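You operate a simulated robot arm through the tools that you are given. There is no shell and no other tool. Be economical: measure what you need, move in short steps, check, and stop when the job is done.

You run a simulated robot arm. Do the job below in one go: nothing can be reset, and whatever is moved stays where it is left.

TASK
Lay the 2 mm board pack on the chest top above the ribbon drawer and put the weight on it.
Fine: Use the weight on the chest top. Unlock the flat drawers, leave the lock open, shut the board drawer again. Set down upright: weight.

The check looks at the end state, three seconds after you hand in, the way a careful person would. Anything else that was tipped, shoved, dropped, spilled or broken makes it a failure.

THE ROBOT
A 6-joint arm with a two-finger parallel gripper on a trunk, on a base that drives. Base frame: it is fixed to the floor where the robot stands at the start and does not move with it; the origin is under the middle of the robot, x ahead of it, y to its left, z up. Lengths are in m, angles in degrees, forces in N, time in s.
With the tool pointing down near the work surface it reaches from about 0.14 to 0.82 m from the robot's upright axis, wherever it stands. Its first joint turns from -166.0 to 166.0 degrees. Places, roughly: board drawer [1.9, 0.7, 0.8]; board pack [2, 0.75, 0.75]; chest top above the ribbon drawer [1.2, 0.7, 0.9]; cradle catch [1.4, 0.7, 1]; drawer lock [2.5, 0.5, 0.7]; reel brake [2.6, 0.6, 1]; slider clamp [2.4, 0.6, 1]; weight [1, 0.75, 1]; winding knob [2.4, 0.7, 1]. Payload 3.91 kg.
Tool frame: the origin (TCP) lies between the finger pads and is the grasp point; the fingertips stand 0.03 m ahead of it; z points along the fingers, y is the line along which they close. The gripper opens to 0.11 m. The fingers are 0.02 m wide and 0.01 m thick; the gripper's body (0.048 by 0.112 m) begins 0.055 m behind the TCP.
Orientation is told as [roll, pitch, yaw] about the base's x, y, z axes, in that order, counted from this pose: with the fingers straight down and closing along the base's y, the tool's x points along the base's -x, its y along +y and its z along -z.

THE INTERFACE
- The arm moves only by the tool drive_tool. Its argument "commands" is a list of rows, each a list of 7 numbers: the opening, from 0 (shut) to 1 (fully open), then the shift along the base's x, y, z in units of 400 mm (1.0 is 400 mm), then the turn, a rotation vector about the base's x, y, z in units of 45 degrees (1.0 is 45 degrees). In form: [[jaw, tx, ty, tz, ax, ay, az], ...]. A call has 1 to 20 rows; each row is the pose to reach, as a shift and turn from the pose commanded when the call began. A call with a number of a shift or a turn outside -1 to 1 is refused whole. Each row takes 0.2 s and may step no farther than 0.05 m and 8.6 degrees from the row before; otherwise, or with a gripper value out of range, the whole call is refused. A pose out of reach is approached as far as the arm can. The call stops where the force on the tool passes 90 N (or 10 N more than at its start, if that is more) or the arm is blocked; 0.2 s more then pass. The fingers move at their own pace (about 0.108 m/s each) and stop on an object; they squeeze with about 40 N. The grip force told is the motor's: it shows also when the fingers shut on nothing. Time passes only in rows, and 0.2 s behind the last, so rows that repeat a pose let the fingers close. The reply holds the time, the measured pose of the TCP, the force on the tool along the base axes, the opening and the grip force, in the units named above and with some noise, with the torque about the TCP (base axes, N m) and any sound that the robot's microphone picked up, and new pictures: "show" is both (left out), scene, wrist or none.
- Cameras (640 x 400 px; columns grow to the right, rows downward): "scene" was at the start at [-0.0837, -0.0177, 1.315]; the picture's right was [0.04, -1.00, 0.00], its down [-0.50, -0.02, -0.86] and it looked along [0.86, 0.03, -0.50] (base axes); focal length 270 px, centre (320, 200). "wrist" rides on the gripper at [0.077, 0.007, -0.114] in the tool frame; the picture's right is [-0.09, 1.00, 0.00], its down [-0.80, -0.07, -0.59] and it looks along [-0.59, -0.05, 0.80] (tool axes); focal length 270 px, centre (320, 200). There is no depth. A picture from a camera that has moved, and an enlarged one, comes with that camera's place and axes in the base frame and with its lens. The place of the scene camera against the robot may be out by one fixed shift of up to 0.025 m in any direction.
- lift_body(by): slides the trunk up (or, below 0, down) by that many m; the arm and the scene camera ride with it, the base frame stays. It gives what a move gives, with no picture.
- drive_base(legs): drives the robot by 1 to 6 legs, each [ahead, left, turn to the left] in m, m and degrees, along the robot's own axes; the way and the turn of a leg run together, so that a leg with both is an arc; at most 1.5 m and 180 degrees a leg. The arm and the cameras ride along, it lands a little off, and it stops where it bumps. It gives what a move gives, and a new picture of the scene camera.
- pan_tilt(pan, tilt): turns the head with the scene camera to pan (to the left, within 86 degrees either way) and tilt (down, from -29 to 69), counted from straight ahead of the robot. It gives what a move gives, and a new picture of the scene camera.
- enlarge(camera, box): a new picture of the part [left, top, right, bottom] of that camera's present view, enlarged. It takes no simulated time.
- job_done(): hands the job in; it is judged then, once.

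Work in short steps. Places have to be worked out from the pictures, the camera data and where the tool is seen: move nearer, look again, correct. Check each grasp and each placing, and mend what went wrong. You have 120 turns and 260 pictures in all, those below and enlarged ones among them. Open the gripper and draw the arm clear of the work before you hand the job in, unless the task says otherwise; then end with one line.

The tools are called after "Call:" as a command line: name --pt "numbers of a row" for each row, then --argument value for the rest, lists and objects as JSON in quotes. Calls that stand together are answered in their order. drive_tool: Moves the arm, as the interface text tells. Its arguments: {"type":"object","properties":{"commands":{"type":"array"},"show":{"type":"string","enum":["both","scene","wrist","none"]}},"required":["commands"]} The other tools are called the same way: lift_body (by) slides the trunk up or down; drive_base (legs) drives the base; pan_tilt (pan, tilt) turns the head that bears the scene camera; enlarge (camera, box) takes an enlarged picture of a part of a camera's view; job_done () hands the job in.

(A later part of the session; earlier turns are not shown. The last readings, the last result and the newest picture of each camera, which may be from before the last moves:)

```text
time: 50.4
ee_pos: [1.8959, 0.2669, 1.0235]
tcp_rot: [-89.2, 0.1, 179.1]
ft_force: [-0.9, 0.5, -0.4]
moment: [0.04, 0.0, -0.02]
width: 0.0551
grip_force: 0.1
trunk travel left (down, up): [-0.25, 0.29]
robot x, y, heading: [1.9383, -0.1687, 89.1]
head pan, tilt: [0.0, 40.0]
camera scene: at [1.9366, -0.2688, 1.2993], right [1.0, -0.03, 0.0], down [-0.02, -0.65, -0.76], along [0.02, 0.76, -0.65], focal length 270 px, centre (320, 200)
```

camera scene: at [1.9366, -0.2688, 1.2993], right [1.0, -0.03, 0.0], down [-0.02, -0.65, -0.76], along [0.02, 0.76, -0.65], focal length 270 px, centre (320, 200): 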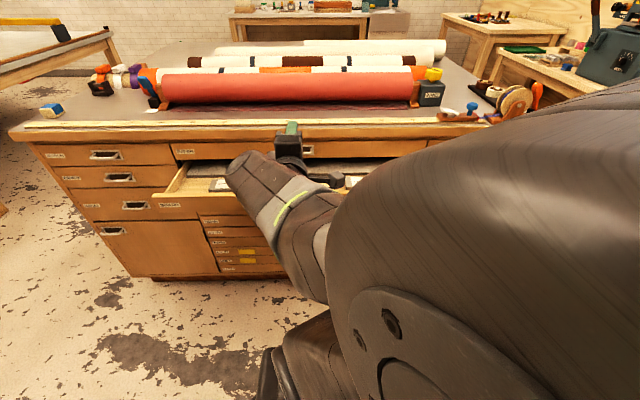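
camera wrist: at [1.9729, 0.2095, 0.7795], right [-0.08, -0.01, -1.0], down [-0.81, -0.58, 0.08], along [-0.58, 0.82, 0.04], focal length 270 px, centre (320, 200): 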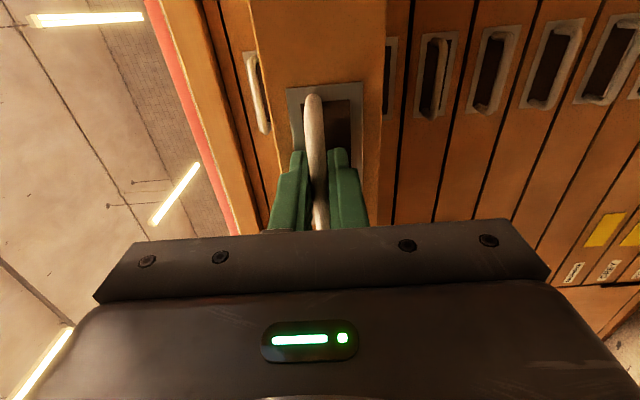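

Now tip the tool down for a look into the drawer.

Call:
drive_tool --pt "1 0 0.02 0 -0.17 0 0" --pt "1 0 0.04 0 -0.34 0 0" --pt "1 0 0.06 0 -0.51 0 0" --pt "1 0 0.08 0 -0.68 0 0" --pt "1 0 0.1 0 -0.84 0 0" --pt "1 0 0.12 0 -1.0 0 0" --show "none"

Call:
drive_tool --pt "1 0 0.02 0 -0.17 0 0" --pt "1 0.02 0.04 0 -0.34 0 0" --pt "1 0.04 0.06 0 -0.51 0 0" --pt "1 0.06 0.08 0 -0.68 0 0" --pt "1 0.08 0.1 0 -0.84 0 0" --pt "1 0.1 0.12 0 -1.0 0 0" --show "both"

```text
time: 51.8
ee_pos: [1.9111, 0.3061, 0.8681]
tcp_rot: [-58.1, 0.3, 179.4]
ft_force: [0.1, -0.2, -0.1]
moment: [0.0, 0.01, 0.02]
width: 0.11
grip_force: 0.1
out of reach, approached as far as the arm can: row 2, 3, 4, 5, 6
trunk travel left (down, up): [-0.25, 0.29]
robot x, y, heading: [1.9428, -0.1589, 88.9]
head pan, tilt: [0.0, 40.0]
```

```text
time: 53.2
ee_pos: [1.9491, 0.3509, 0.8675]
tcp_rot: [-12.9, 0.8, 179.7]
ft_force: [0.1, -0.4, 0.0]
moment: [0.0, 0.03, -0.02]
width: 0.1099
grip_force: 0.1
out of reach, approached as far as the arm can: row 1, 2, 3
trunk travel left (down, up): [-0.25, 0.29]
robot x, y, heading: [1.9414, -0.1596, 88.9]
head pan, tilt: [0.0, 40.0]
camera scene: at [1.9361, -0.2689, 1.3], right [1.0, -0.02, 0.0], down [-0.01, -0.64, -0.77], along [0.01, 0.77, -0.64], focal length 270 px, centre (320, 200)
camera wrist: at [2.0238, 0.3178, 0.9794], right [-0.09, -0.97, -0.23], down [-0.81, -0.06, 0.58], along [-0.58, 0.23, -0.78], focal length 270 px, centre (320, 200)
```

scene: 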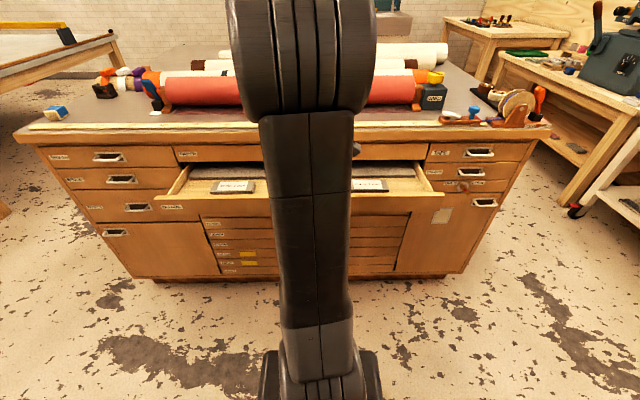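
wrist: 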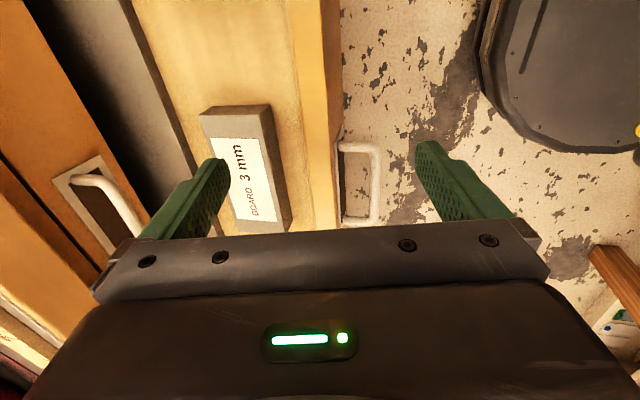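

Middle is 3 mm, right is 1 mm; the left one should be 2 mm. Verify.

Call:
enlarge --camera "scene" --box '[195, 170, 275, 205]'

Call:
lift_body --by 0.12

```text
8.00 times, centred on (235, 188) of scene
camera zoom: at [1.9361, -0.2689, 1.3], right [1.0, -0.02, 0.0], down [-0.01, -0.64, -0.77], along [0.01, 0.77, -0.64], focal length 2161 px, centre (1000, 300)
```

zoom: 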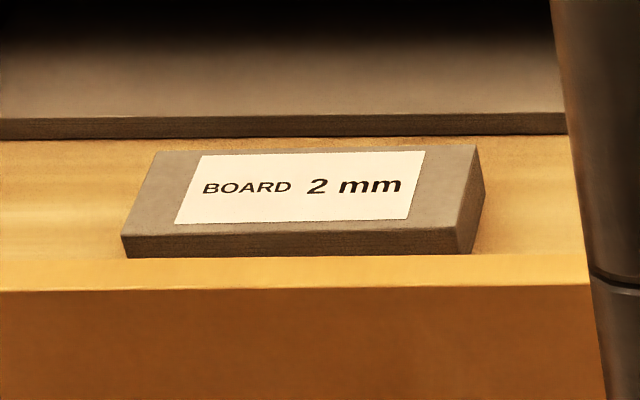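

```text
time: 54.7
ee_pos: [1.9486, 0.3506, 0.9874]
tcp_rot: [-13.2, 0.7, 179.8]
ft_force: [0.6, 0.2, -0.2]
moment: [0.0, 0.0, 0.01]
width: 0.1098
grip_force: 0.0
trunk travel left (down, up): [-0.37, 0.17]
robot x, y, heading: [1.9421, -0.1632, 89.3]
head pan, tilt: [0.0, 40.0]
```

It is the 2 mm pack, near (1.67, 0.43, ~0.775). Move over it with the tool vertical.

Call:
drive_tool --pt "1 -0.1 0.03 -0.02 -0.1 0 0" --pt "1 -0.2 0.06 -0.04 -0.2 0 0" --pt "1 -0.3 0.09 -0.06 -0.29 0 0" --pt "1 -0.4 0.12 -0.08 -0.29 0 0" --pt "1 -0.5 0.15 -0.1 -0.29 0 0" --pt "1 -0.6 0.17 -0.12 -0.29 0 0" --pt "1 -0.64 0.19 -0.12 -0.29 0 0" --show "both"

```text
time: 56.3
ee_pos: [1.691, 0.4281, 0.9371]
tcp_rot: [-0.2, 0.8, 179.9]
ft_force: [-0.2, -0.9, -0.5]
moment: [-0.02, -0.02, 0.0]
width: 0.11
grip_force: 0.0
trunk travel left (down, up): [-0.37, 0.17]
robot x, y, heading: [1.9423, -0.1643, 89.2]
head pan, tilt: [0.0, 40.0]
camera scene: at [1.9357, -0.2685, 1.4201], right [1.0, -0.02, 0.0], down [-0.01, -0.64, -0.77], along [0.01, 0.77, -0.64], focal length 270 px, centre (320, 200)
camera wrist: at [1.7672, 0.4196, 1.0533], right [-0.09, -1.0, 0.0], down [-0.81, 0.07, 0.58], along [-0.58, 0.05, -0.81], focal length 270 px, centre (320, 200)
```

scene: 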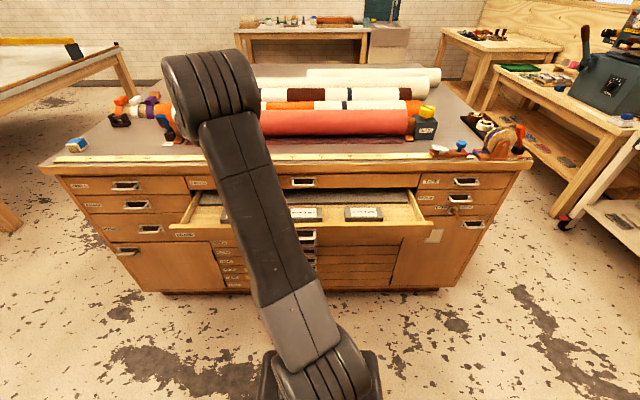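
wrist: 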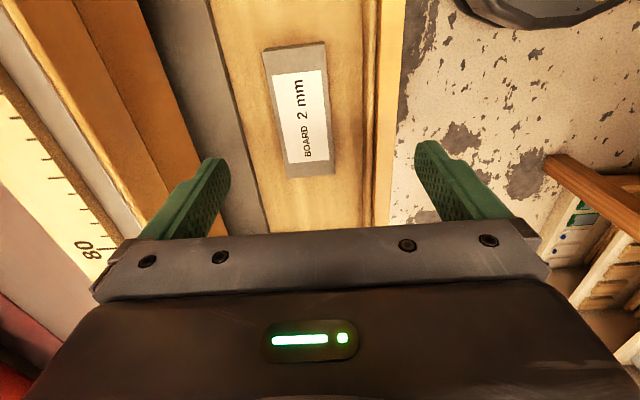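

The pack is ~0.13×0.064 m at about (1.684, 0.447). The paper handle would be too close to the gripper body, so I'll pull the drawer further by gripping its front panel edge. First hover there.

Call:
drive_tool --pt "0.5 0.1 -0.06 0 0 0 0" --pt "0.45 0.2 -0.15 -0.05 0 0 0" --pt "0.4 0.22 -0.158 -0.15 0 0 0" --show "both"

```text
refused: row 2 steps farther than a row can; nothing moved
```

Call:
drive_tool --pt "0.5 0.08 -0.06 0 0 0 0" --pt "0.45 0.16 -0.12 -0.03 0 0 0" --pt "0.4 0.22 -0.158 -0.1 0 0 0" --pt "0.4 0.22 -0.158 -0.16 0 0 0" --show "both"

```text
time: 57.3
ee_pos: [1.7811, 0.3625, 0.874]
tcp_rot: [-0.1, 0.8, 179.8]
ft_force: [-1.3, -0.4, -0.3]
moment: [-0.01, 0.02, 0.01]
width: 0.0442
grip_force: 0.0
trunk travel left (down, up): [-0.37, 0.17]
robot x, y, heading: [1.9412, -0.1625, 89.0]
head pan, tilt: [0.0, 40.0]
camera scene: at [1.9361, -0.2685, 1.4201], right [1.0, -0.02, 0.0], down [-0.01, -0.64, -0.77], along [0.01, 0.77, -0.64], focal length 270 px, centre (320, 200)
camera wrist: at [1.8564, 0.3555, 0.9901], right [-0.09, -1.0, 0.0], down [-0.81, 0.07, 0.58], along [-0.58, 0.05, -0.81], focal length 270 px, centre (320, 200)
```

scene: 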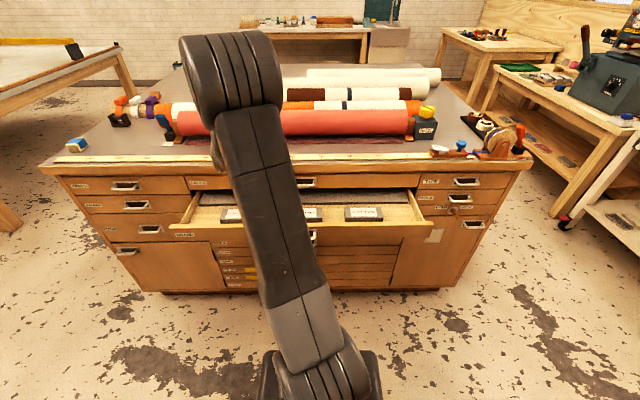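
wrist: 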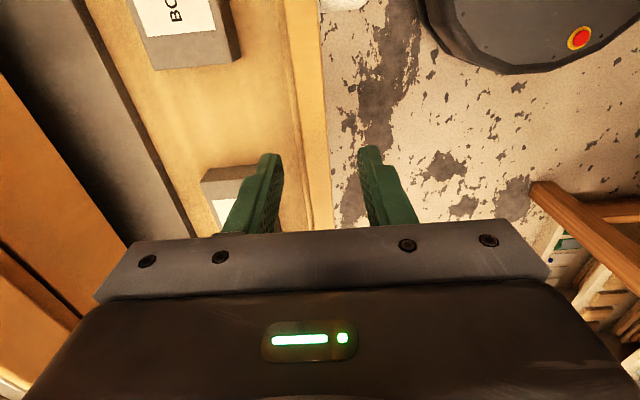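

Panel top edge lies between the fingers (y≈0.367). Lower to z 0.82 and grip.

Call:
drive_tool --pt "0.4 0 0.01 -0.07 0 0 0" --pt "0.4 0 0.01 -0.13 0 0 0" --pt "0.0 0 0.01 -0.13 0 0 0" --pt "0 0 0.01 -0.13 0 0 0" --pt "0 0 0.01 -0.13 0 0 0" --show "wrist"

```text
time: 58.5
ee_pos: [1.78, 0.3677, 0.8207]
tcp_rot: [-0.1, 0.7, 180.0]
ft_force: [-0.7, 0.8, -1.2]
moment: [0.38, 0.35, 0.6]
width: 0.0246
grip_force: 45.2
trunk travel left (down, up): [-0.37, 0.17]
robot x, y, heading: [1.9386, -0.1612, 88.6]
head pan, tilt: [0.0, 40.0]
camera wrist: at [1.8554, 0.3606, 0.9385], right [-0.09, -1.0, 0.0], down [-0.81, 0.07, 0.58], along [-0.58, 0.05, -0.81], focal length 270 px, centre (320, 200)
```

wrist: 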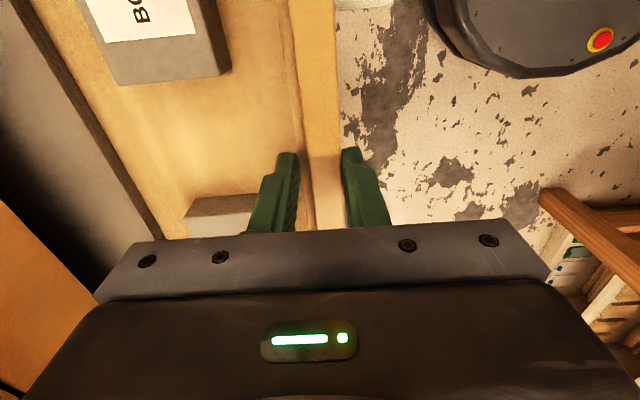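

Gripped the panel (24.6 mm). Pull out another 0.1 m.

Call:
drive_tool --pt "0 0 -0.05 0 0 0 0" --pt "0 0 -0.1 0 0 0 0" --pt "0 0 -0.15 0 0 0 0" --pt "0 0 -0.2 0 0 0 0" --pt "0 0 -0.25 0 0 0 0" --pt "0 0 -0.25 0 0 0 0" --show "scene"

```text
time: 59.5
ee_pos: [1.7795, 0.3078, 0.826]
tcp_rot: [-1.5, 0.4, 179.8]
ft_force: [0.2, 19.9, -30.9]
moment: [-0.17, 0.02, 0.54]
width: 0.0175
grip_force: 45.2
trunk travel left (down, up): [-0.37, 0.17]
robot x, y, heading: [1.943, -0.1607, 89.0]
head pan, tilt: [0.0, 40.0]
stopped in row 4: the force on the tool passed its limit at 101 N (the readings are from after the stop); the commanded pose is now the measured one
camera scene: at [1.9351, -0.2629, 1.4198], right [1.0, -0.02, 0.0], down [-0.01, -0.65, -0.76], along [0.02, 0.76, -0.65], focal length 270 px, centre (320, 200)
```

scene: 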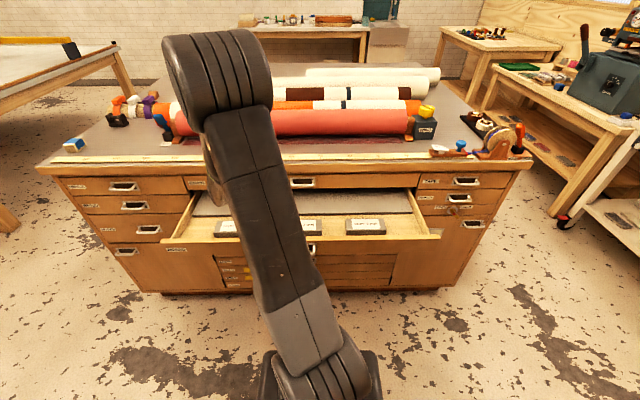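

Drawer hit its stop at ~0.25 m out. Release, rise, and look at the pack again.

Call:
drive_tool --pt "0.3 0 0 0 0 0 0" --pt "0.4 0 0 0 0 0 0" --pt "0.4 0 0 0.1 0 0 0" --pt "0.5 0 0.0 0.2 0 0 0" --pt "0.73 -0.1 0.06 0.2 0.03 0 0" --pt "0.73 -0.2 0.13 0.2 0.03 0 0" --pt "0.73 -0.24 0.19 0.16 0.03 0 0" --show "wrist"

```text
time: 61.1
ee_pos: [1.6811, 0.3814, 0.89]
tcp_rot: [-3.0, 0.3, 179.9]
ft_force: [0.0, 0.3, 0.5]
moment: [0.04, -0.01, -0.01]
width: 0.0806
grip_force: 0.0
trunk travel left (down, up): [-0.37, 0.17]
robot x, y, heading: [1.9425, -0.1595, 88.7]
head pan, tilt: [0.0, 40.0]
camera wrist: at [1.7571, 0.3688, 1.0056], right [-0.09, -0.99, -0.05], down [-0.8, 0.04, 0.59], along [-0.59, 0.09, -0.8], focal length 270 px, centre (320, 200)
```

wrist: 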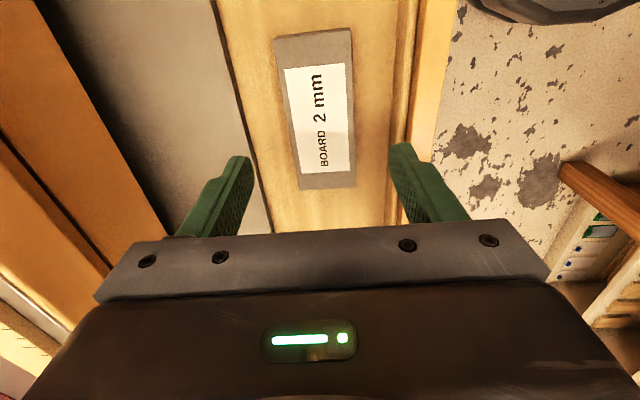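

Pack centre at (1.686, 0.387). Level the tool, centre, and descend.

Call:
drive_tool --pt "0.76 0.012 0.015 -0.05 -0.067 0 0" --pt "0.76 0.012 0.015 -0.12 -0.067 0 0" --show "wrist"

```text
time: 61.7
ee_pos: [1.6869, 0.3865, 0.8435]
tcp_rot: [0.1, 0.2, 179.8]
ft_force: [0.4, -0.9, 0.2]
moment: [-0.01, -0.01, 0.0]
width: 0.0832
grip_force: 0.1
trunk travel left (down, up): [-0.37, 0.17]
robot x, y, heading: [1.9427, -0.1583, 88.6]
head pan, tilt: [0.0, 40.0]
camera wrist: at [1.7631, 0.3793, 0.9582], right [-0.09, -1.0, 0.0], down [-0.8, 0.07, 0.59], along [-0.59, 0.05, -0.81], focal length 270 px, centre (320, 200)
```

wrist: 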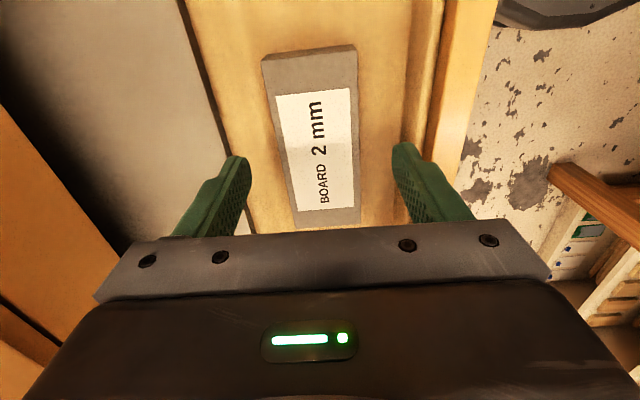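

Centred. Descend to z≈0.80, then close.

Call:
drive_tool --pt "0.76 0.01 0 -0.05 0 0 0" --pt "0.76 0.01 0 -0.1 0 0 0" --pt "0.76 0.01 0 -0.12 0 0 0" --show "wrist"

```text
time: 62.5
ee_pos: [1.6909, 0.3881, 0.7954]
tcp_rot: [-0.1, 0.4, 180.0]
ft_force: [-0.3, 0.4, 0.0]
moment: [0.05, -0.02, 0.0]
width: 0.0835
grip_force: 0.1
trunk travel left (down, up): [-0.37, 0.17]
robot x, y, heading: [1.9418, -0.1603, 88.9]
head pan, tilt: [0.0, 40.0]
camera wrist: at [1.7682, 0.3807, 0.9108], right [-0.09, -1.0, 0.0], down [-0.8, 0.07, 0.59], along [-0.59, 0.05, -0.81], focal length 270 px, centre (320, 200)
```

wrist: 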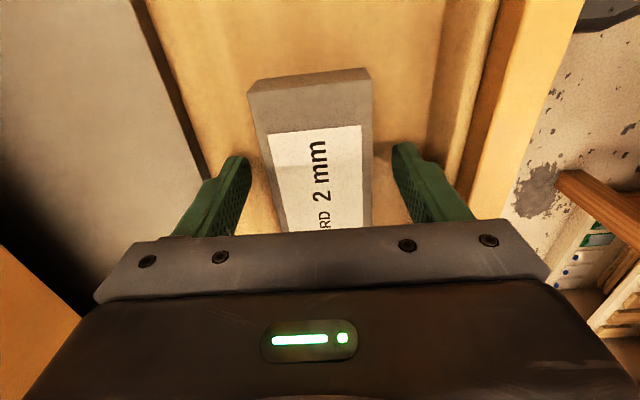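

Pack ends indicate centre x≈1.678; shift −12 mm, lower 6 mm and close.

Call:
drive_tool --pt "0.76 -0.03 0 0 0 0 0" --pt "0.76 -0.03 0 -0.015 0 0 0" --pt "0.3 -0.03 0 -0.015 0 0 0" --pt "0.3 -0.03 0 -0.015 0 0 0" --pt "0.3 -0.03 0 -0.015 0 0 0" --show "wrist"

```text
time: 63.7
ee_pos: [1.6813, 0.3858, 0.7917]
tcp_rot: [-0.1, 0.2, 180.0]
ft_force: [-2.6, 1.3, 15.7]
moment: [-0.48, 0.18, -0.03]
width: 0.0557
grip_force: 40.0
trunk travel left (down, up): [-0.37, 0.17]
robot x, y, heading: [1.9416, -0.1597, 89.1]
head pan, tilt: [0.0, 40.0]
camera wrist: at [1.7567, 0.3791, 0.9065], right [-0.09, -1.0, 0.0], down [-0.8, 0.07, 0.59], along [-0.59, 0.05, -0.81], focal length 270 px, centre (320, 200)
```

wrist: 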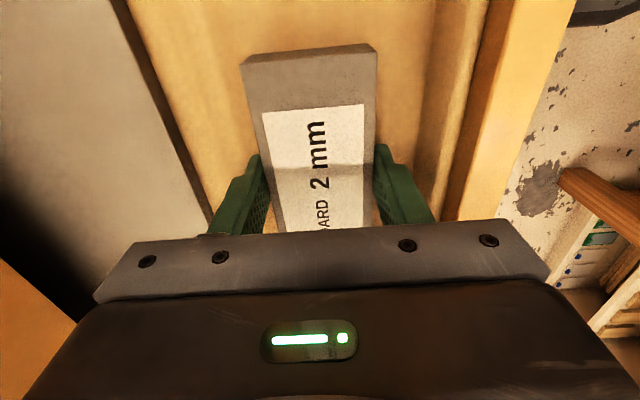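

Gripped at 55.7 mm; tips touch the drawer floor (z≈0.762). Lift.

Call:
drive_tool --pt "0.3 0 0 0.05 0 0 0" --pt "0.3 0 0 0.15 0 0 0" --pt "0.3 0 0 0.25 0 0 0" --pt "0.3 0 -0.05 0.35 0 0 0" --pt "0.3 0 -0.1 0.45 0 0 0" --pt "0.3 0 -0.1 0.55 0 0 0" --show "both"

```text
time: 65.1
ee_pos: [1.6814, 0.3467, 1.009]
tcp_rot: [0.1, 0.3, 179.9]
ft_force: [0.3, 0.3, -2.1]
moment: [-0.02, -0.03, 0.0]
width: 0.0558
grip_force: 40.2
trunk travel left (down, up): [-0.37, 0.17]
robot x, y, heading: [1.9444, -0.1619, 89.0]
head pan, tilt: [0.0, 40.0]
camera scene: at [1.9361, -0.2674, 1.42], right [1.0, -0.02, 0.0], down [-0.01, -0.64, -0.77], along [0.02, 0.77, -0.64], focal length 270 px, centre (320, 200)
camera wrist: at [1.7588, 0.3389, 1.1253], right [-0.09, -1.0, 0.0], down [-0.8, 0.07, 0.59], along [-0.59, 0.05, -0.81], focal length 270 px, centre (320, 200)
```

scene: 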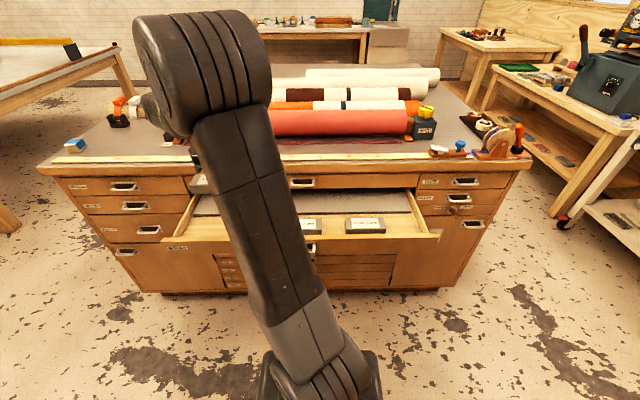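
wrist: 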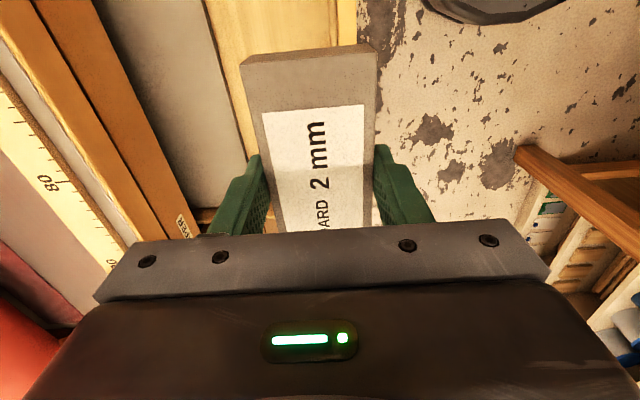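

Pack is held. Drive left to x≈1.2 and closer to the chest (arm stays high and in front), then look at the top.

Call:
drive_base --legs '[[0, 0.72, 0], [0.16, 0, 0]]'

Call:
pan_tilt --pan -12 --tilt 40

```text
time: 70.0
ee_pos: [0.9724, 0.524, 1.0085]
tcp_rot: [0.0, 0.3, 179.7]
ft_force: [0.5, -0.1, -0.7]
moment: [-0.03, -0.03, 0.0]
width: 0.0558
grip_force: 40.0
trunk travel left (down, up): [-0.37, 0.17]
robot x, y, heading: [1.2303, 0.0139, 88.7]
head pan, tilt: [0.0, 40.0]
camera scene: at [1.2236, -0.0905, 1.4201], right [1.0, -0.03, 0.0], down [-0.02, -0.64, -0.77], along [0.02, 0.77, -0.64], focal length 270 px, centre (320, 200)
```

scene: 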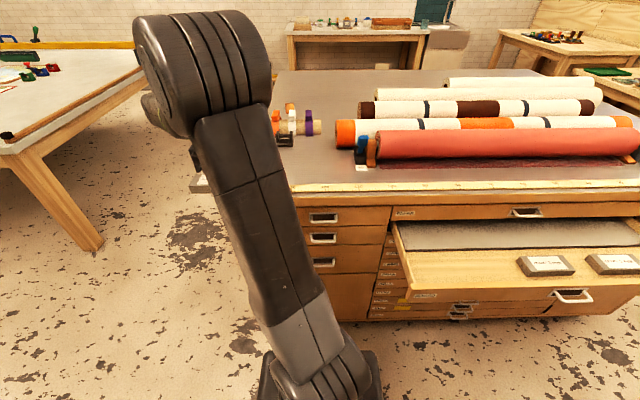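

```text
time: 70.8
ee_pos: [0.9732, 0.5237, 1.0097]
tcp_rot: [0.0, 0.3, 179.7]
ft_force: [-0.7, 0.3, -1.6]
moment: [0.03, 0.0, 0.01]
width: 0.0554
grip_force: 39.8
trunk travel left (down, up): [-0.37, 0.17]
robot x, y, heading: [1.2292, 0.0148, 88.7]
head pan, tilt: [-12.0, 40.0]
camera scene: at [1.2412, -0.0933, 1.4201], right [0.97, -0.23, 0.0], down [-0.15, -0.63, -0.77], along [0.18, 0.74, -0.64], focal length 270 px, centre (320, 200)
```

scene: 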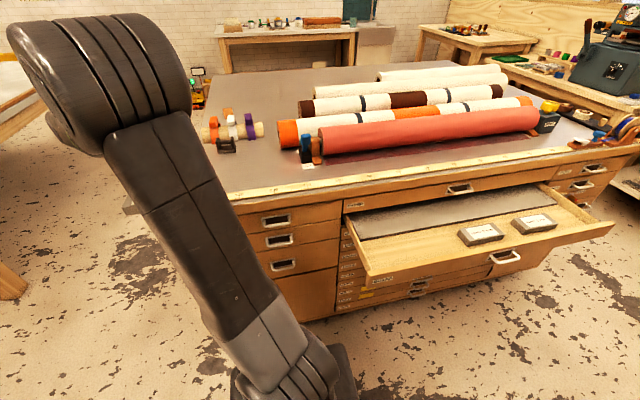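

Place spot: between blue block (~1.14) and blue-handled catch (~1.39), behind the ruler — about (1.27, 0.70). Move the pack over there at height and look.

Call:
drive_tool --pt "0.3 0.1 0.02 0.02 0 0 0" --pt "0.3 0.2 0.05 0.04 0 0 0" --pt "0.3 0.3 0.08 0.06 0 0 0" --pt "0.3 0.4 0.12 0.06 0 0 0" --pt "0.3 0.5 0.16 0.06 0 0 0" --pt "0.3 0.6 0.2 0.06 0 0 0" --pt "0.3 0.7 0.24 0.06 0 0 0" --pt "0.3 0.76 0.28 0.06 0 0 0" --show "both"

```text
time: 72.6
ee_pos: [1.2751, 0.6368, 1.0326]
tcp_rot: [0.1, 0.3, 179.7]
ft_force: [0.3, -0.2, -2.3]
moment: [-0.01, -0.05, -0.02]
width: 0.0558
grip_force: 39.9
trunk travel left (down, up): [-0.37, 0.17]
robot x, y, heading: [1.2358, 0.0144, 88.5]
head pan, tilt: [-12.0, 40.0]
camera scene: at [1.2417, -0.0929, 1.4201], right [0.97, -0.23, 0.0], down [-0.15, -0.63, -0.77], along [0.18, 0.74, -0.64], focal length 270 px, centre (320, 200)
camera wrist: at [1.3519, 0.6303, 1.1483], right [-0.09, -1.0, 0.0], down [-0.8, 0.08, 0.59], along [-0.59, 0.05, -0.81], focal length 270 px, centre (320, 200)
```

scene: 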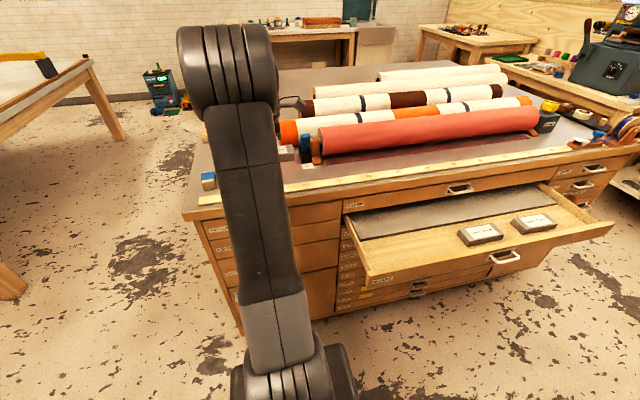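
wrist: 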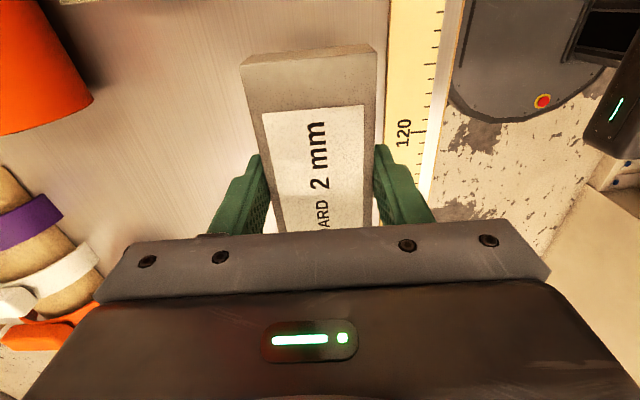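

Ruler's rear edge is y≈0.575; area around (1.25, 0.68) is free. Move there and lower to ~0.955.

Call:
drive_tool --pt "0.3 -0.03 0.06 -0.02 0 0 0" --pt "0.3 -0.0625 0.11 -0.07 0 0 0" --pt "0.3 -0.0625 0.11 -0.13 0 0 0" --pt "0.3 -0.0625 0.11 -0.19 0 0 0" --show "both"

Call:
enlarge --camera "scene" --box '[180, 100, 340, 200]'

```text
time: 73.6
ee_pos: [1.2504, 0.6805, 0.9604]
tcp_rot: [-0.3, 0.4, 179.7]
ft_force: [-1.4, 1.3, 14.2]
moment: [-0.46, 0.1, -0.04]
width: 0.0557
grip_force: 40.2
trunk travel left (down, up): [-0.37, 0.17]
robot x, y, heading: [1.2324, 0.0156, 88.5]
head pan, tilt: [-12.0, 40.0]
camera scene: at [1.2414, -0.0944, 1.4204], right [0.97, -0.23, 0.0], down [-0.15, -0.62, -0.77], along [0.18, 0.75, -0.64], focal length 270 px, centre (320, 200)
camera wrist: at [1.3276, 0.6723, 1.0756], right [-0.09, -1.0, -0.01], down [-0.8, 0.07, 0.59], along [-0.59, 0.06, -0.81], focal length 270 px, centre (320, 200)
```

scene: 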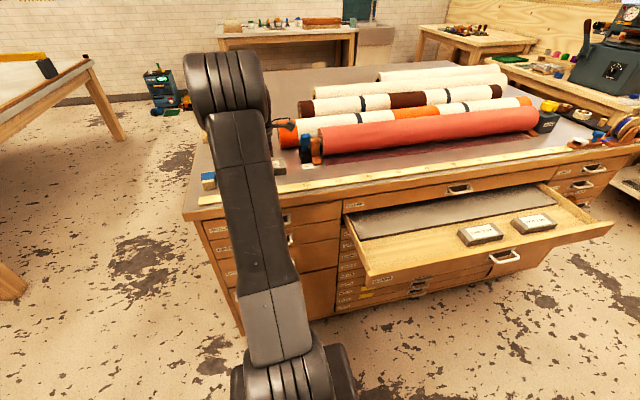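
wrist: 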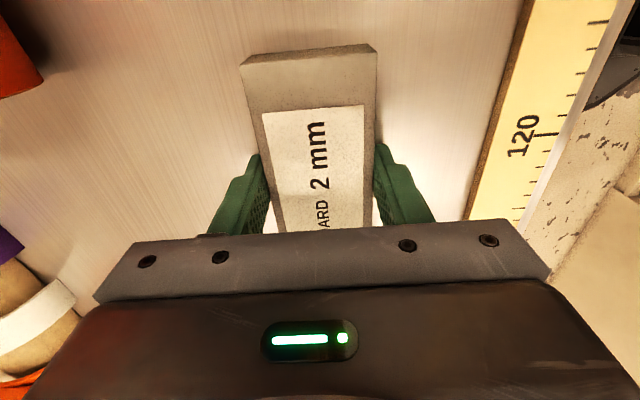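

```text
4.00 times, centred on (260, 150) of scene
camera zoom: at [1.2414, -0.0944, 1.4204], right [0.97, -0.23, 0.0], down [-0.15, -0.62, -0.77], along [0.18, 0.75, -0.64], focal length 1080 px, centre (560, 400)
```

zoom: 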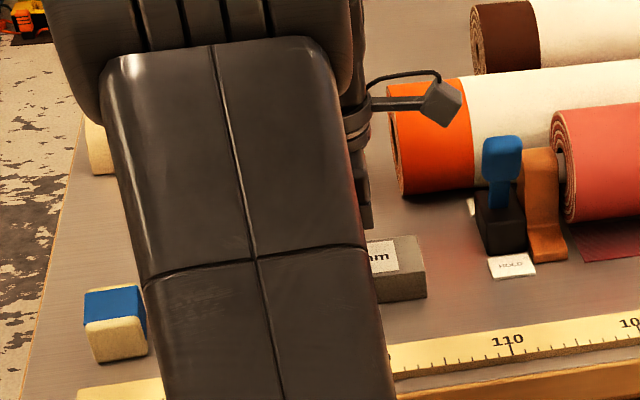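

Contact at TCP z 0.960, so the top is z≈0.93 and the pack sits on it. Release gently and rise.

Call:
drive_tool --pt "0.6 0 0 0 0 0 0" --pt "0.75 0 0 0.003 0 0 0" --pt "0.75 0 0 0.05 0 0 0" --pt "0.75 0 0 0.15 0 0 0" --pt "0.75 0 0 0.27 0 0 0" --pt "0.75 0 0 0.38 0 0 0" --show "wrist"

```text
time: 75.0
ee_pos: [1.2535, 0.6809, 1.1095]
tcp_rot: [0.0, 0.4, 179.6]
ft_force: [-0.2, 0.3, 0.5]
moment: [0.02, -0.01, -0.01]
width: 0.0825
grip_force: 0.0
trunk travel left (down, up): [-0.37, 0.17]
robot x, y, heading: [1.2287, 0.0111, 88.3]
head pan, tilt: [-12.0, 40.0]
camera wrist: at [1.3291, 0.6741, 1.2246], right [-0.09, -1.0, 0.0], down [-0.8, 0.08, 0.59], along [-0.59, 0.05, -0.81], focal length 270 px, centre (320, 200)
```

wrist: 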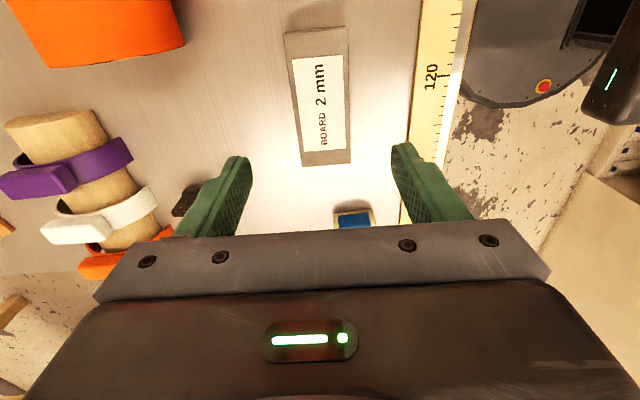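

Pack is placed. The weight is near (1.14, 0.86), so I move the base closer (ahead 0.12, left 0.08), carrying the raised tool along.

Call:
drive_base --legs '[[0, 0.08, 0], [0.12, 0, 0]]'

Call:
drive_tool --pt "0.75 0.04 0 0 0 0 0" --show "wrist"

```text
time: 76.9
ee_pos: [1.1754, 0.8057, 1.1094]
tcp_rot: [0.0, 0.4, 180.0]
ft_force: [-1.5, -0.3, 0.0]
moment: [-0.02, 0.0, 0.03]
width: 0.0825
grip_force: 0.2
trunk travel left (down, up): [-0.37, 0.17]
robot x, y, heading: [1.1544, 0.1399, 88.5]
head pan, tilt: [-12.0, 40.0]
camera scene: at [1.166, 0.0304, 1.4201], right [0.97, -0.23, 0.0], down [-0.15, -0.63, -0.77], along [0.18, 0.74, -0.64], focal length 270 px, centre (320, 200)
```

scene: 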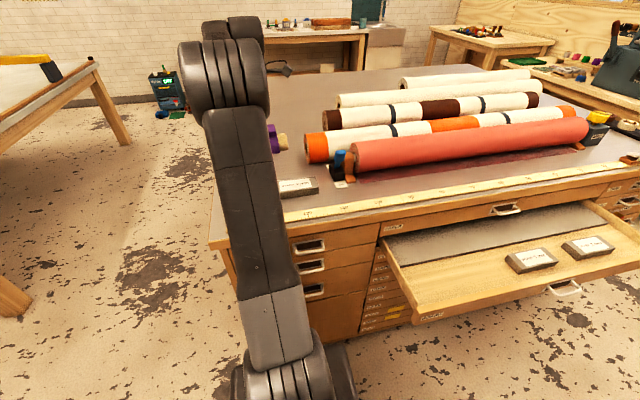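

```text
time: 77.3
ee_pos: [1.1906, 0.8065, 1.1085]
tcp_rot: [0.1, 0.3, 179.8]
ft_force: [-1.5, 0.1, 0.8]
moment: [0.02, 0.01, 0.0]
width: 0.0825
grip_force: 0.0
trunk travel left (down, up): [-0.37, 0.17]
robot x, y, heading: [1.1529, 0.1392, 88.6]
head pan, tilt: [-12.0, 40.0]
camera wrist: at [1.2676, 0.799, 1.2238], right [-0.09, -1.0, 0.0], down [-0.8, 0.07, 0.59], along [-0.59, 0.05, -0.81], focal length 270 px, centre (320, 200)
```

wrist: 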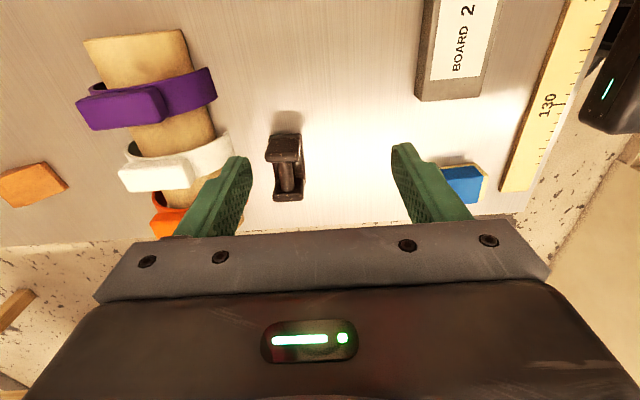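

Weight seen at about (1.12, 0.85), bar running along x. Move above it, lower.

Call:
drive_tool --pt "0.75 -0.09 0.06 0 0 0 0" --pt "0.75 -0.175 0.112 -0.04 0 0 0" --pt "0.75 -0.175 0.112 -0.14 0 0 0" --pt "0.75 -0.175 0.112 -0.2 0 0 0" --show "wrist"

```text
time: 78.3
ee_pos: [1.123, 0.8501, 1.0279]
tcp_rot: [0.0, 0.3, 179.9]
ft_force: [-0.8, -0.7, -0.3]
moment: [0.03, -0.01, -0.01]
width: 0.0825
grip_force: 0.2
trunk travel left (down, up): [-0.37, 0.17]
robot x, y, heading: [1.1545, 0.1384, 88.8]
head pan, tilt: [-12.0, 40.0]
camera wrist: at [1.1997, 0.8431, 1.143], right [-0.09, -1.0, 0.0], down [-0.8, 0.07, 0.59], along [-0.59, 0.05, -0.81], focal length 270 px, centre (320, 200)
```

wrist: 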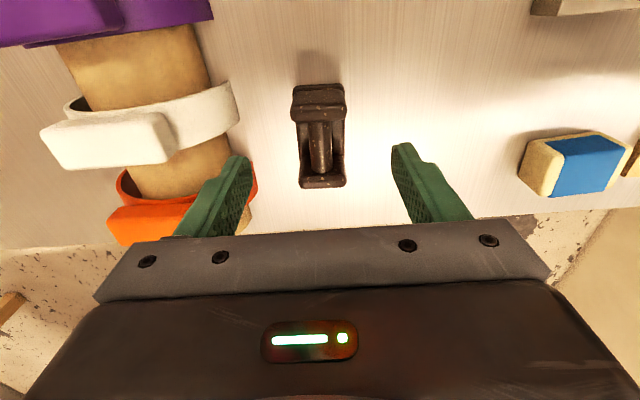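

Weight centred at (1.119, 0.85). Narrow the jaw to 0.06 m, lower to z≈0.965, then close.

Call:
drive_tool --pt "0.55 -0.01 0 0 0 0 0" --pt "0.55 -0.01 0 -0.06 0 0 0" --pt "0.55 -0.01 0 -0.12 0 0 0" --pt "0.55 -0.01 0 -0.157 0 0 0" --pt "0.55 -0.01 0 -0.157 0 0 0" --show "wrist"

```text
time: 79.5
ee_pos: [1.1169, 0.8506, 0.9655]
tcp_rot: [0.1, 0.4, 179.9]
ft_force: [0.4, -0.2, 0.1]
moment: [-0.02, -0.01, -0.01]
width: 0.0601
grip_force: 0.0
trunk travel left (down, up): [-0.37, 0.17]
robot x, y, heading: [1.1529, 0.1361, 88.5]
head pan, tilt: [-12.0, 40.0]
camera wrist: at [1.1939, 0.8435, 1.0802], right [-0.09, -1.0, 0.0], down [-0.8, 0.07, 0.59], along [-0.59, 0.05, -0.81], focal length 270 px, centre (320, 200)
```

wrist: 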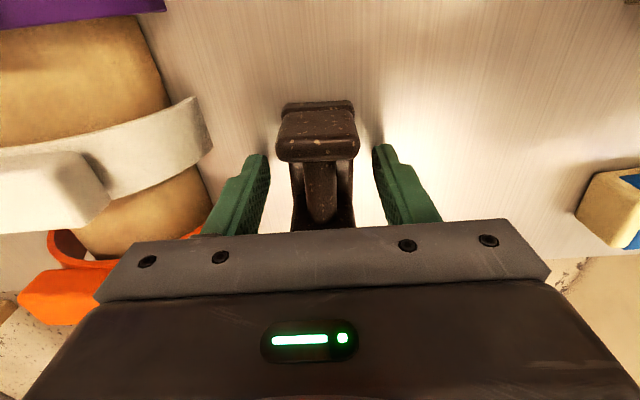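

Close on it.

Call:
drive_tool --pt "0.0 0 0 0 0 0 0" --pt "0 0 0 0 0 0 0" --pt "0 0 0 0 0 0 0" --show "wrist"

```text
time: 80.3
ee_pos: [1.1171, 0.8507, 0.9643]
tcp_rot: [0.1, 0.4, 179.9]
ft_force: [-0.4, -1.2, 0.7]
moment: [0.01, -0.02, -0.04]
width: 0.0379
grip_force: 40.3
trunk travel left (down, up): [-0.37, 0.17]
robot x, y, heading: [1.1577, 0.1399, 89.0]
head pan, tilt: [-12.0, 40.0]
camera wrist: at [1.1939, 0.8433, 1.0803], right [-0.09, -1.0, 0.0], down [-0.8, 0.07, 0.59], along [-0.59, 0.05, -0.81], focal length 270 px, centre (320, 200)
```

wrist: 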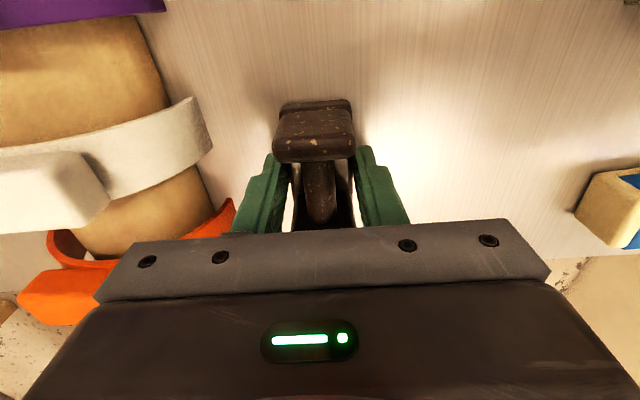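

Gripped at 38 mm. Lift slowly and check weight.

Call:
drive_tool --pt "0 0 0 0.02 0 0 0" --pt "0 0 0 0.06 0 0 0" --pt "0 0 0 0.12 0 0 0" --pt "0 0 0 0.2 0 0 0" --pt "0 0 0 0.28 0 0 0" --show "wrist"

```text
time: 81.5
ee_pos: [1.1194, 0.8504, 1.0775]
tcp_rot: [0.1, 0.2, 179.8]
ft_force: [0.2, 0.2, -4.6]
moment: [-0.03, 0.03, 0.01]
width: 0.0375
grip_force: 40.2
trunk travel left (down, up): [-0.37, 0.17]
robot x, y, heading: [1.1523, 0.1382, 88.7]
head pan, tilt: [-12.0, 40.0]
camera wrist: at [1.1951, 0.843, 1.1929], right [-0.09, -1.0, 0.0], down [-0.8, 0.07, 0.59], along [-0.59, 0.05, -0.81], focal length 270 px, centre (320, 200)
```

wrist: 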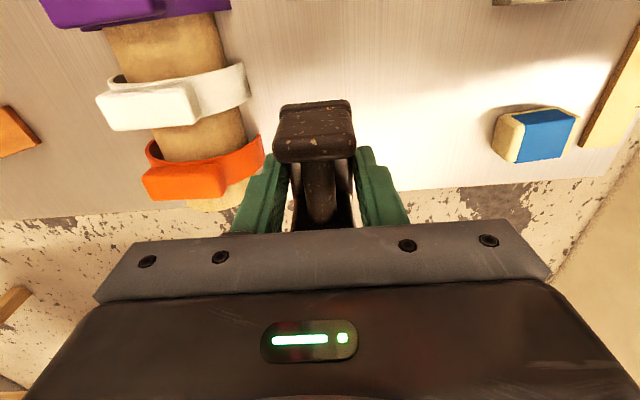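

Held (~0.45 kg). Carry it above the pack centre (1.250, 0.680).

Call:
drive_tool --pt "0 0.05 -0.07 0 0 0 0" --pt "0 0.11 -0.15 0 0 0 0" --pt "0 0.17 -0.23 0 0 0 0" --pt "0 0.23 -0.31 0 0 0 0" --pt "0 0.29 -0.38 0 0 0 0" --pt "0 0.327 -0.426 -0.05 0 0 0" --pt "0 0.327 -0.426 -0.12 0 0 0" --show "both"

```text
time: 83.1
ee_pos: [1.2495, 0.6804, 1.0285]
tcp_rot: [0.0, 0.3, 179.9]
ft_force: [0.0, 1.1, -4.8]
moment: [0.05, 0.02, -0.01]
width: 0.0375
grip_force: 40.2
trunk travel left (down, up): [-0.37, 0.17]
robot x, y, heading: [1.1522, 0.1384, 88.6]
head pan, tilt: [-12.0, 40.0]
camera scene: at [1.1662, 0.0304, 1.4201], right [0.97, -0.23, 0.0], down [-0.15, -0.63, -0.77], along [0.18, 0.74, -0.64], focal length 270 px, centre (320, 200)
camera wrist: at [1.3255, 0.6732, 1.1446], right [-0.09, -1.0, 0.0], down [-0.8, 0.07, 0.59], along [-0.59, 0.05, -0.81], focal length 270 px, centre (320, 200)
```

scene: 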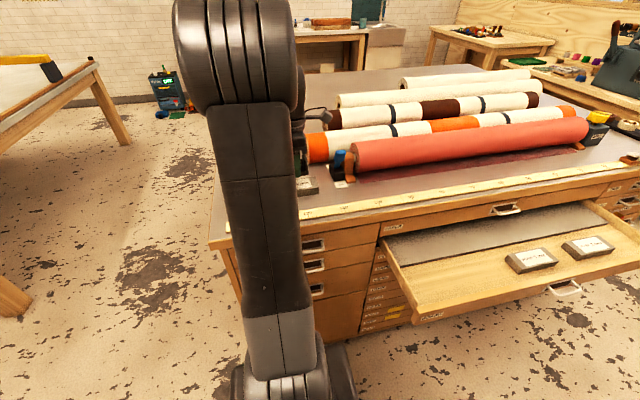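
wrist: 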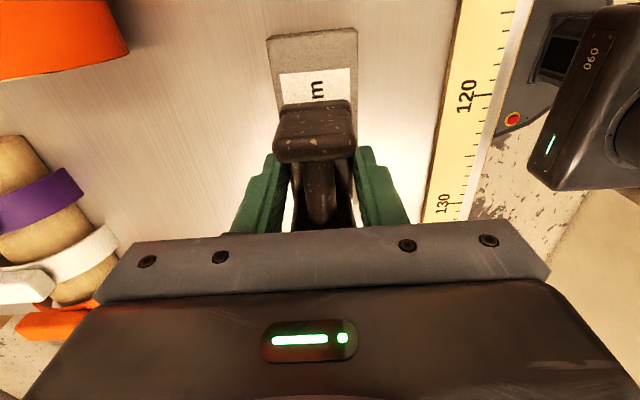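

Centred over the pack. Lower in small steps to TCP ≈0.988.

Call:
drive_tool --pt "0 0 0 -0.04 0 0 0" --pt "0 0 0 -0.075 0 0 0" --pt "0 0 0 -0.085 0 0 0" --pt "0 0 0 -0.093 0 0 0" --pt "0 0 0 -0.1 0 0 0" --show "wrist"

```text
time: 84.3
ee_pos: [1.2492, 0.6797, 0.9906]
tcp_rot: [0.0, 0.4, 179.9]
ft_force: [-0.3, 1.2, 3.9]
moment: [-0.05, 0.1, 0.0]
width: 0.0378
grip_force: 39.4
trunk travel left (down, up): [-0.37, 0.17]
robot x, y, heading: [1.1499, 0.136, 88.9]
head pan, tilt: [-12.0, 40.0]
camera wrist: at [1.3246, 0.6723, 1.1062], right [-0.09, -1.0, 0.0], down [-0.8, 0.07, 0.59], along [-0.59, 0.05, -0.81], focal length 270 px, centre (320, 200)
```

wrist: 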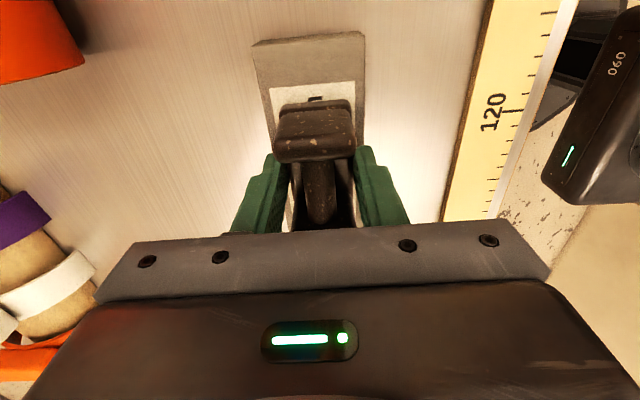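

Contact felt (Fz +4). Open and rise.

Call:
drive_tool --pt "0.45 0 0 0 0 0 0" --pt "0.6 0 0 0 0 0 0" --pt "0.6 0 0 0.06 0 0 0" --pt "0.6 0 0 0.16 0 0 0" --pt "0.6 0 0 0.28 0 0 0" --pt "0.6 0 0 0.38 0 0 0" --show "wrist"

```text
time: 85.7
ee_pos: [1.2491, 0.6803, 1.1431]
tcp_rot: [0.1, 0.3, 179.8]
ft_force: [0.0, 0.4, -0.7]
moment: [-0.01, 0.0, 0.01]
width: 0.0662
grip_force: 0.0
trunk travel left (down, up): [-0.37, 0.17]
robot x, y, heading: [1.1549, 0.1392, 88.9]
head pan, tilt: [-12.0, 40.0]
camera wrist: at [1.325, 0.6732, 1.2587], right [-0.09, -1.0, 0.0], down [-0.8, 0.07, 0.59], along [-0.59, 0.05, -0.81], focal length 270 px, centre (320, 200)
```

wrist: 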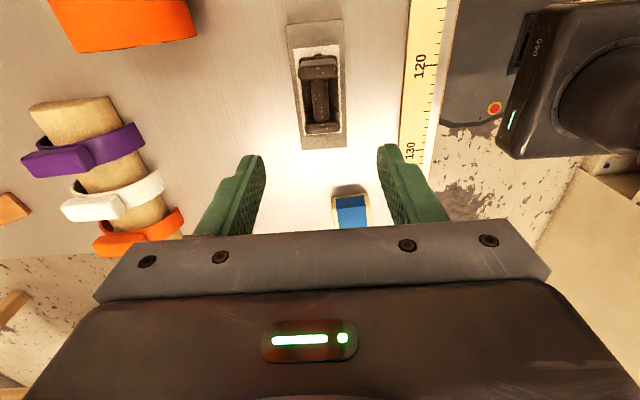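

Weight sits centred and upright on the pack. Now back away and go to the board drawer to shut it.

Call:
drive_base --legs '[[-0.3, 0, 0], [0, -0.76, 0]]'

Call:
pan_tilt --pan 20 --tilt 42

```text
time: 91.4
ee_pos: [1.996, 0.3602, 1.1418]
tcp_rot: [0.1, 0.3, 179.4]
ft_force: [1.1, -0.9, 0.7]
moment: [-0.01, -0.01, 0.0]
width: 0.0661
grip_force: 0.0
trunk travel left (down, up): [-0.37, 0.17]
robot x, y, heading: [1.9018, -0.1808, 88.4]
head pan, tilt: [-12.0, 40.0]
camera scene: at [1.909, -0.2891, 1.4201], right [0.97, -0.24, 0.0], down [-0.15, -0.62, -0.77], along [0.18, 0.74, -0.64], focal length 270 px, centre (320, 200)
```

scene: 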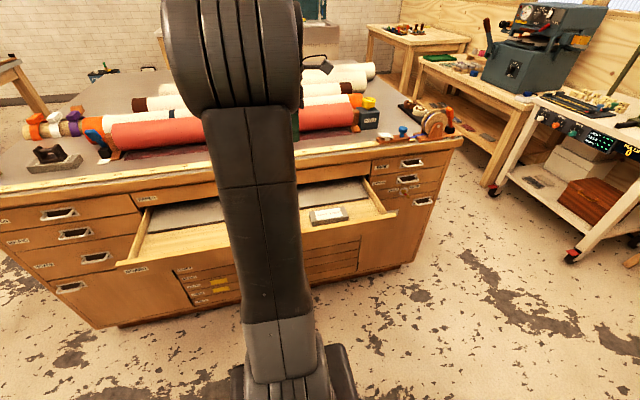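

```text
time: 92.3
ee_pos: [1.9962, 0.36, 1.1428]
tcp_rot: [0.2, 0.4, 179.4]
ft_force: [0.8, 0.3, -0.9]
moment: [0.02, -0.01, -0.01]
width: 0.0661
grip_force: 0.2
trunk travel left (down, up): [-0.37, 0.17]
robot x, y, heading: [1.8947, -0.1822, 88.0]
head pan, tilt: [20.0, 42.0]
camera scene: at [1.8625, -0.2923, 1.4171], right [0.95, 0.31, 0.0], down [0.21, -0.64, -0.74], along [-0.23, 0.71, -0.67], focal length 270 px, centre (320, 200)
```

scene: 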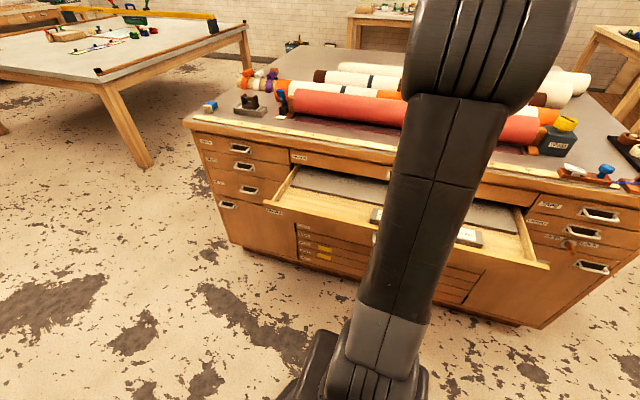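

Close the fingers, turn the tool to yaw 90 and draw it back in front of the drawer.

Call:
drive_tool --pt "0 0 -0.04 0 0 0 -0.17" --pt "0 0 -0.08 0 0 0 -0.34" --pt "0 0 -0.12 0 0 0 -0.51" --pt "0 0 -0.16 0 0 0 -0.68" --pt "0 0 -0.2 0 0 0 -0.84" --pt "0 0 -0.24 0 0 0 -1" --show "none"

Call:
drive_tool --pt "0 0 -0.01 -0.05 0 0 -0.17" --pt "0 0 -0.02 -0.1 0 0 -0.34" --pt "0 0 -0.03 -0.15 0 0 -0.51" --pt "0 0 -0.04 -0.2 0 0 -0.68" --pt "0 0 -0.04 -0.25 0 0 -0.84" --pt "0 0 -0.04 -0.3 0 0 -1" --show "wrist"

```text
time: 93.7
ee_pos: [1.9968, 0.2661, 1.1405]
tcp_rot: [-0.1, 0.3, 134.3]
ft_force: [-0.6, 0.9, -0.2]
moment: [-0.02, -0.01, 0.03]
width: 0.0
grip_force: 38.2
trunk travel left (down, up): [-0.37, 0.17]
robot x, y, heading: [1.8984, -0.1814, 88.1]
head pan, tilt: [20.0, 42.0]
```

```text
time: 95.1
ee_pos: [1.9967, 0.2508, 1.0212]
tcp_rot: [0.1, 0.4, 89.3]
ft_force: [-0.6, -0.3, 0.1]
moment: [0.03, 0.01, 0.03]
width: 0.0001
grip_force: 37.8
trunk travel left (down, up): [-0.37, 0.17]
robot x, y, heading: [1.8966, -0.1788, 88.4]
head pan, tilt: [20.0, 42.0]
camera wrist: at [1.9896, 0.1726, 1.1372], right [-0.99, 0.1, 0.0], down [0.08, 0.8, 0.59], along [0.06, 0.59, -0.81], focal length 270 px, centre (320, 200)
```

wrist: 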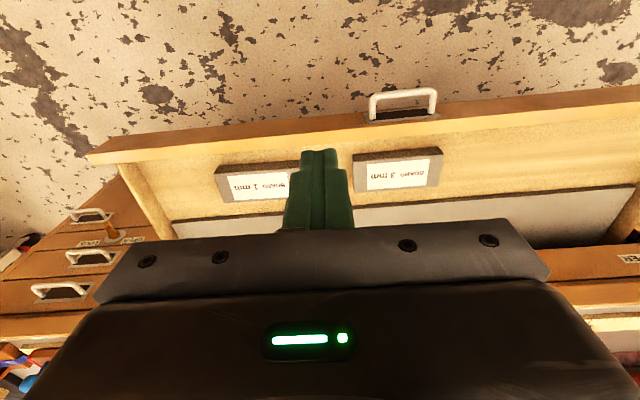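

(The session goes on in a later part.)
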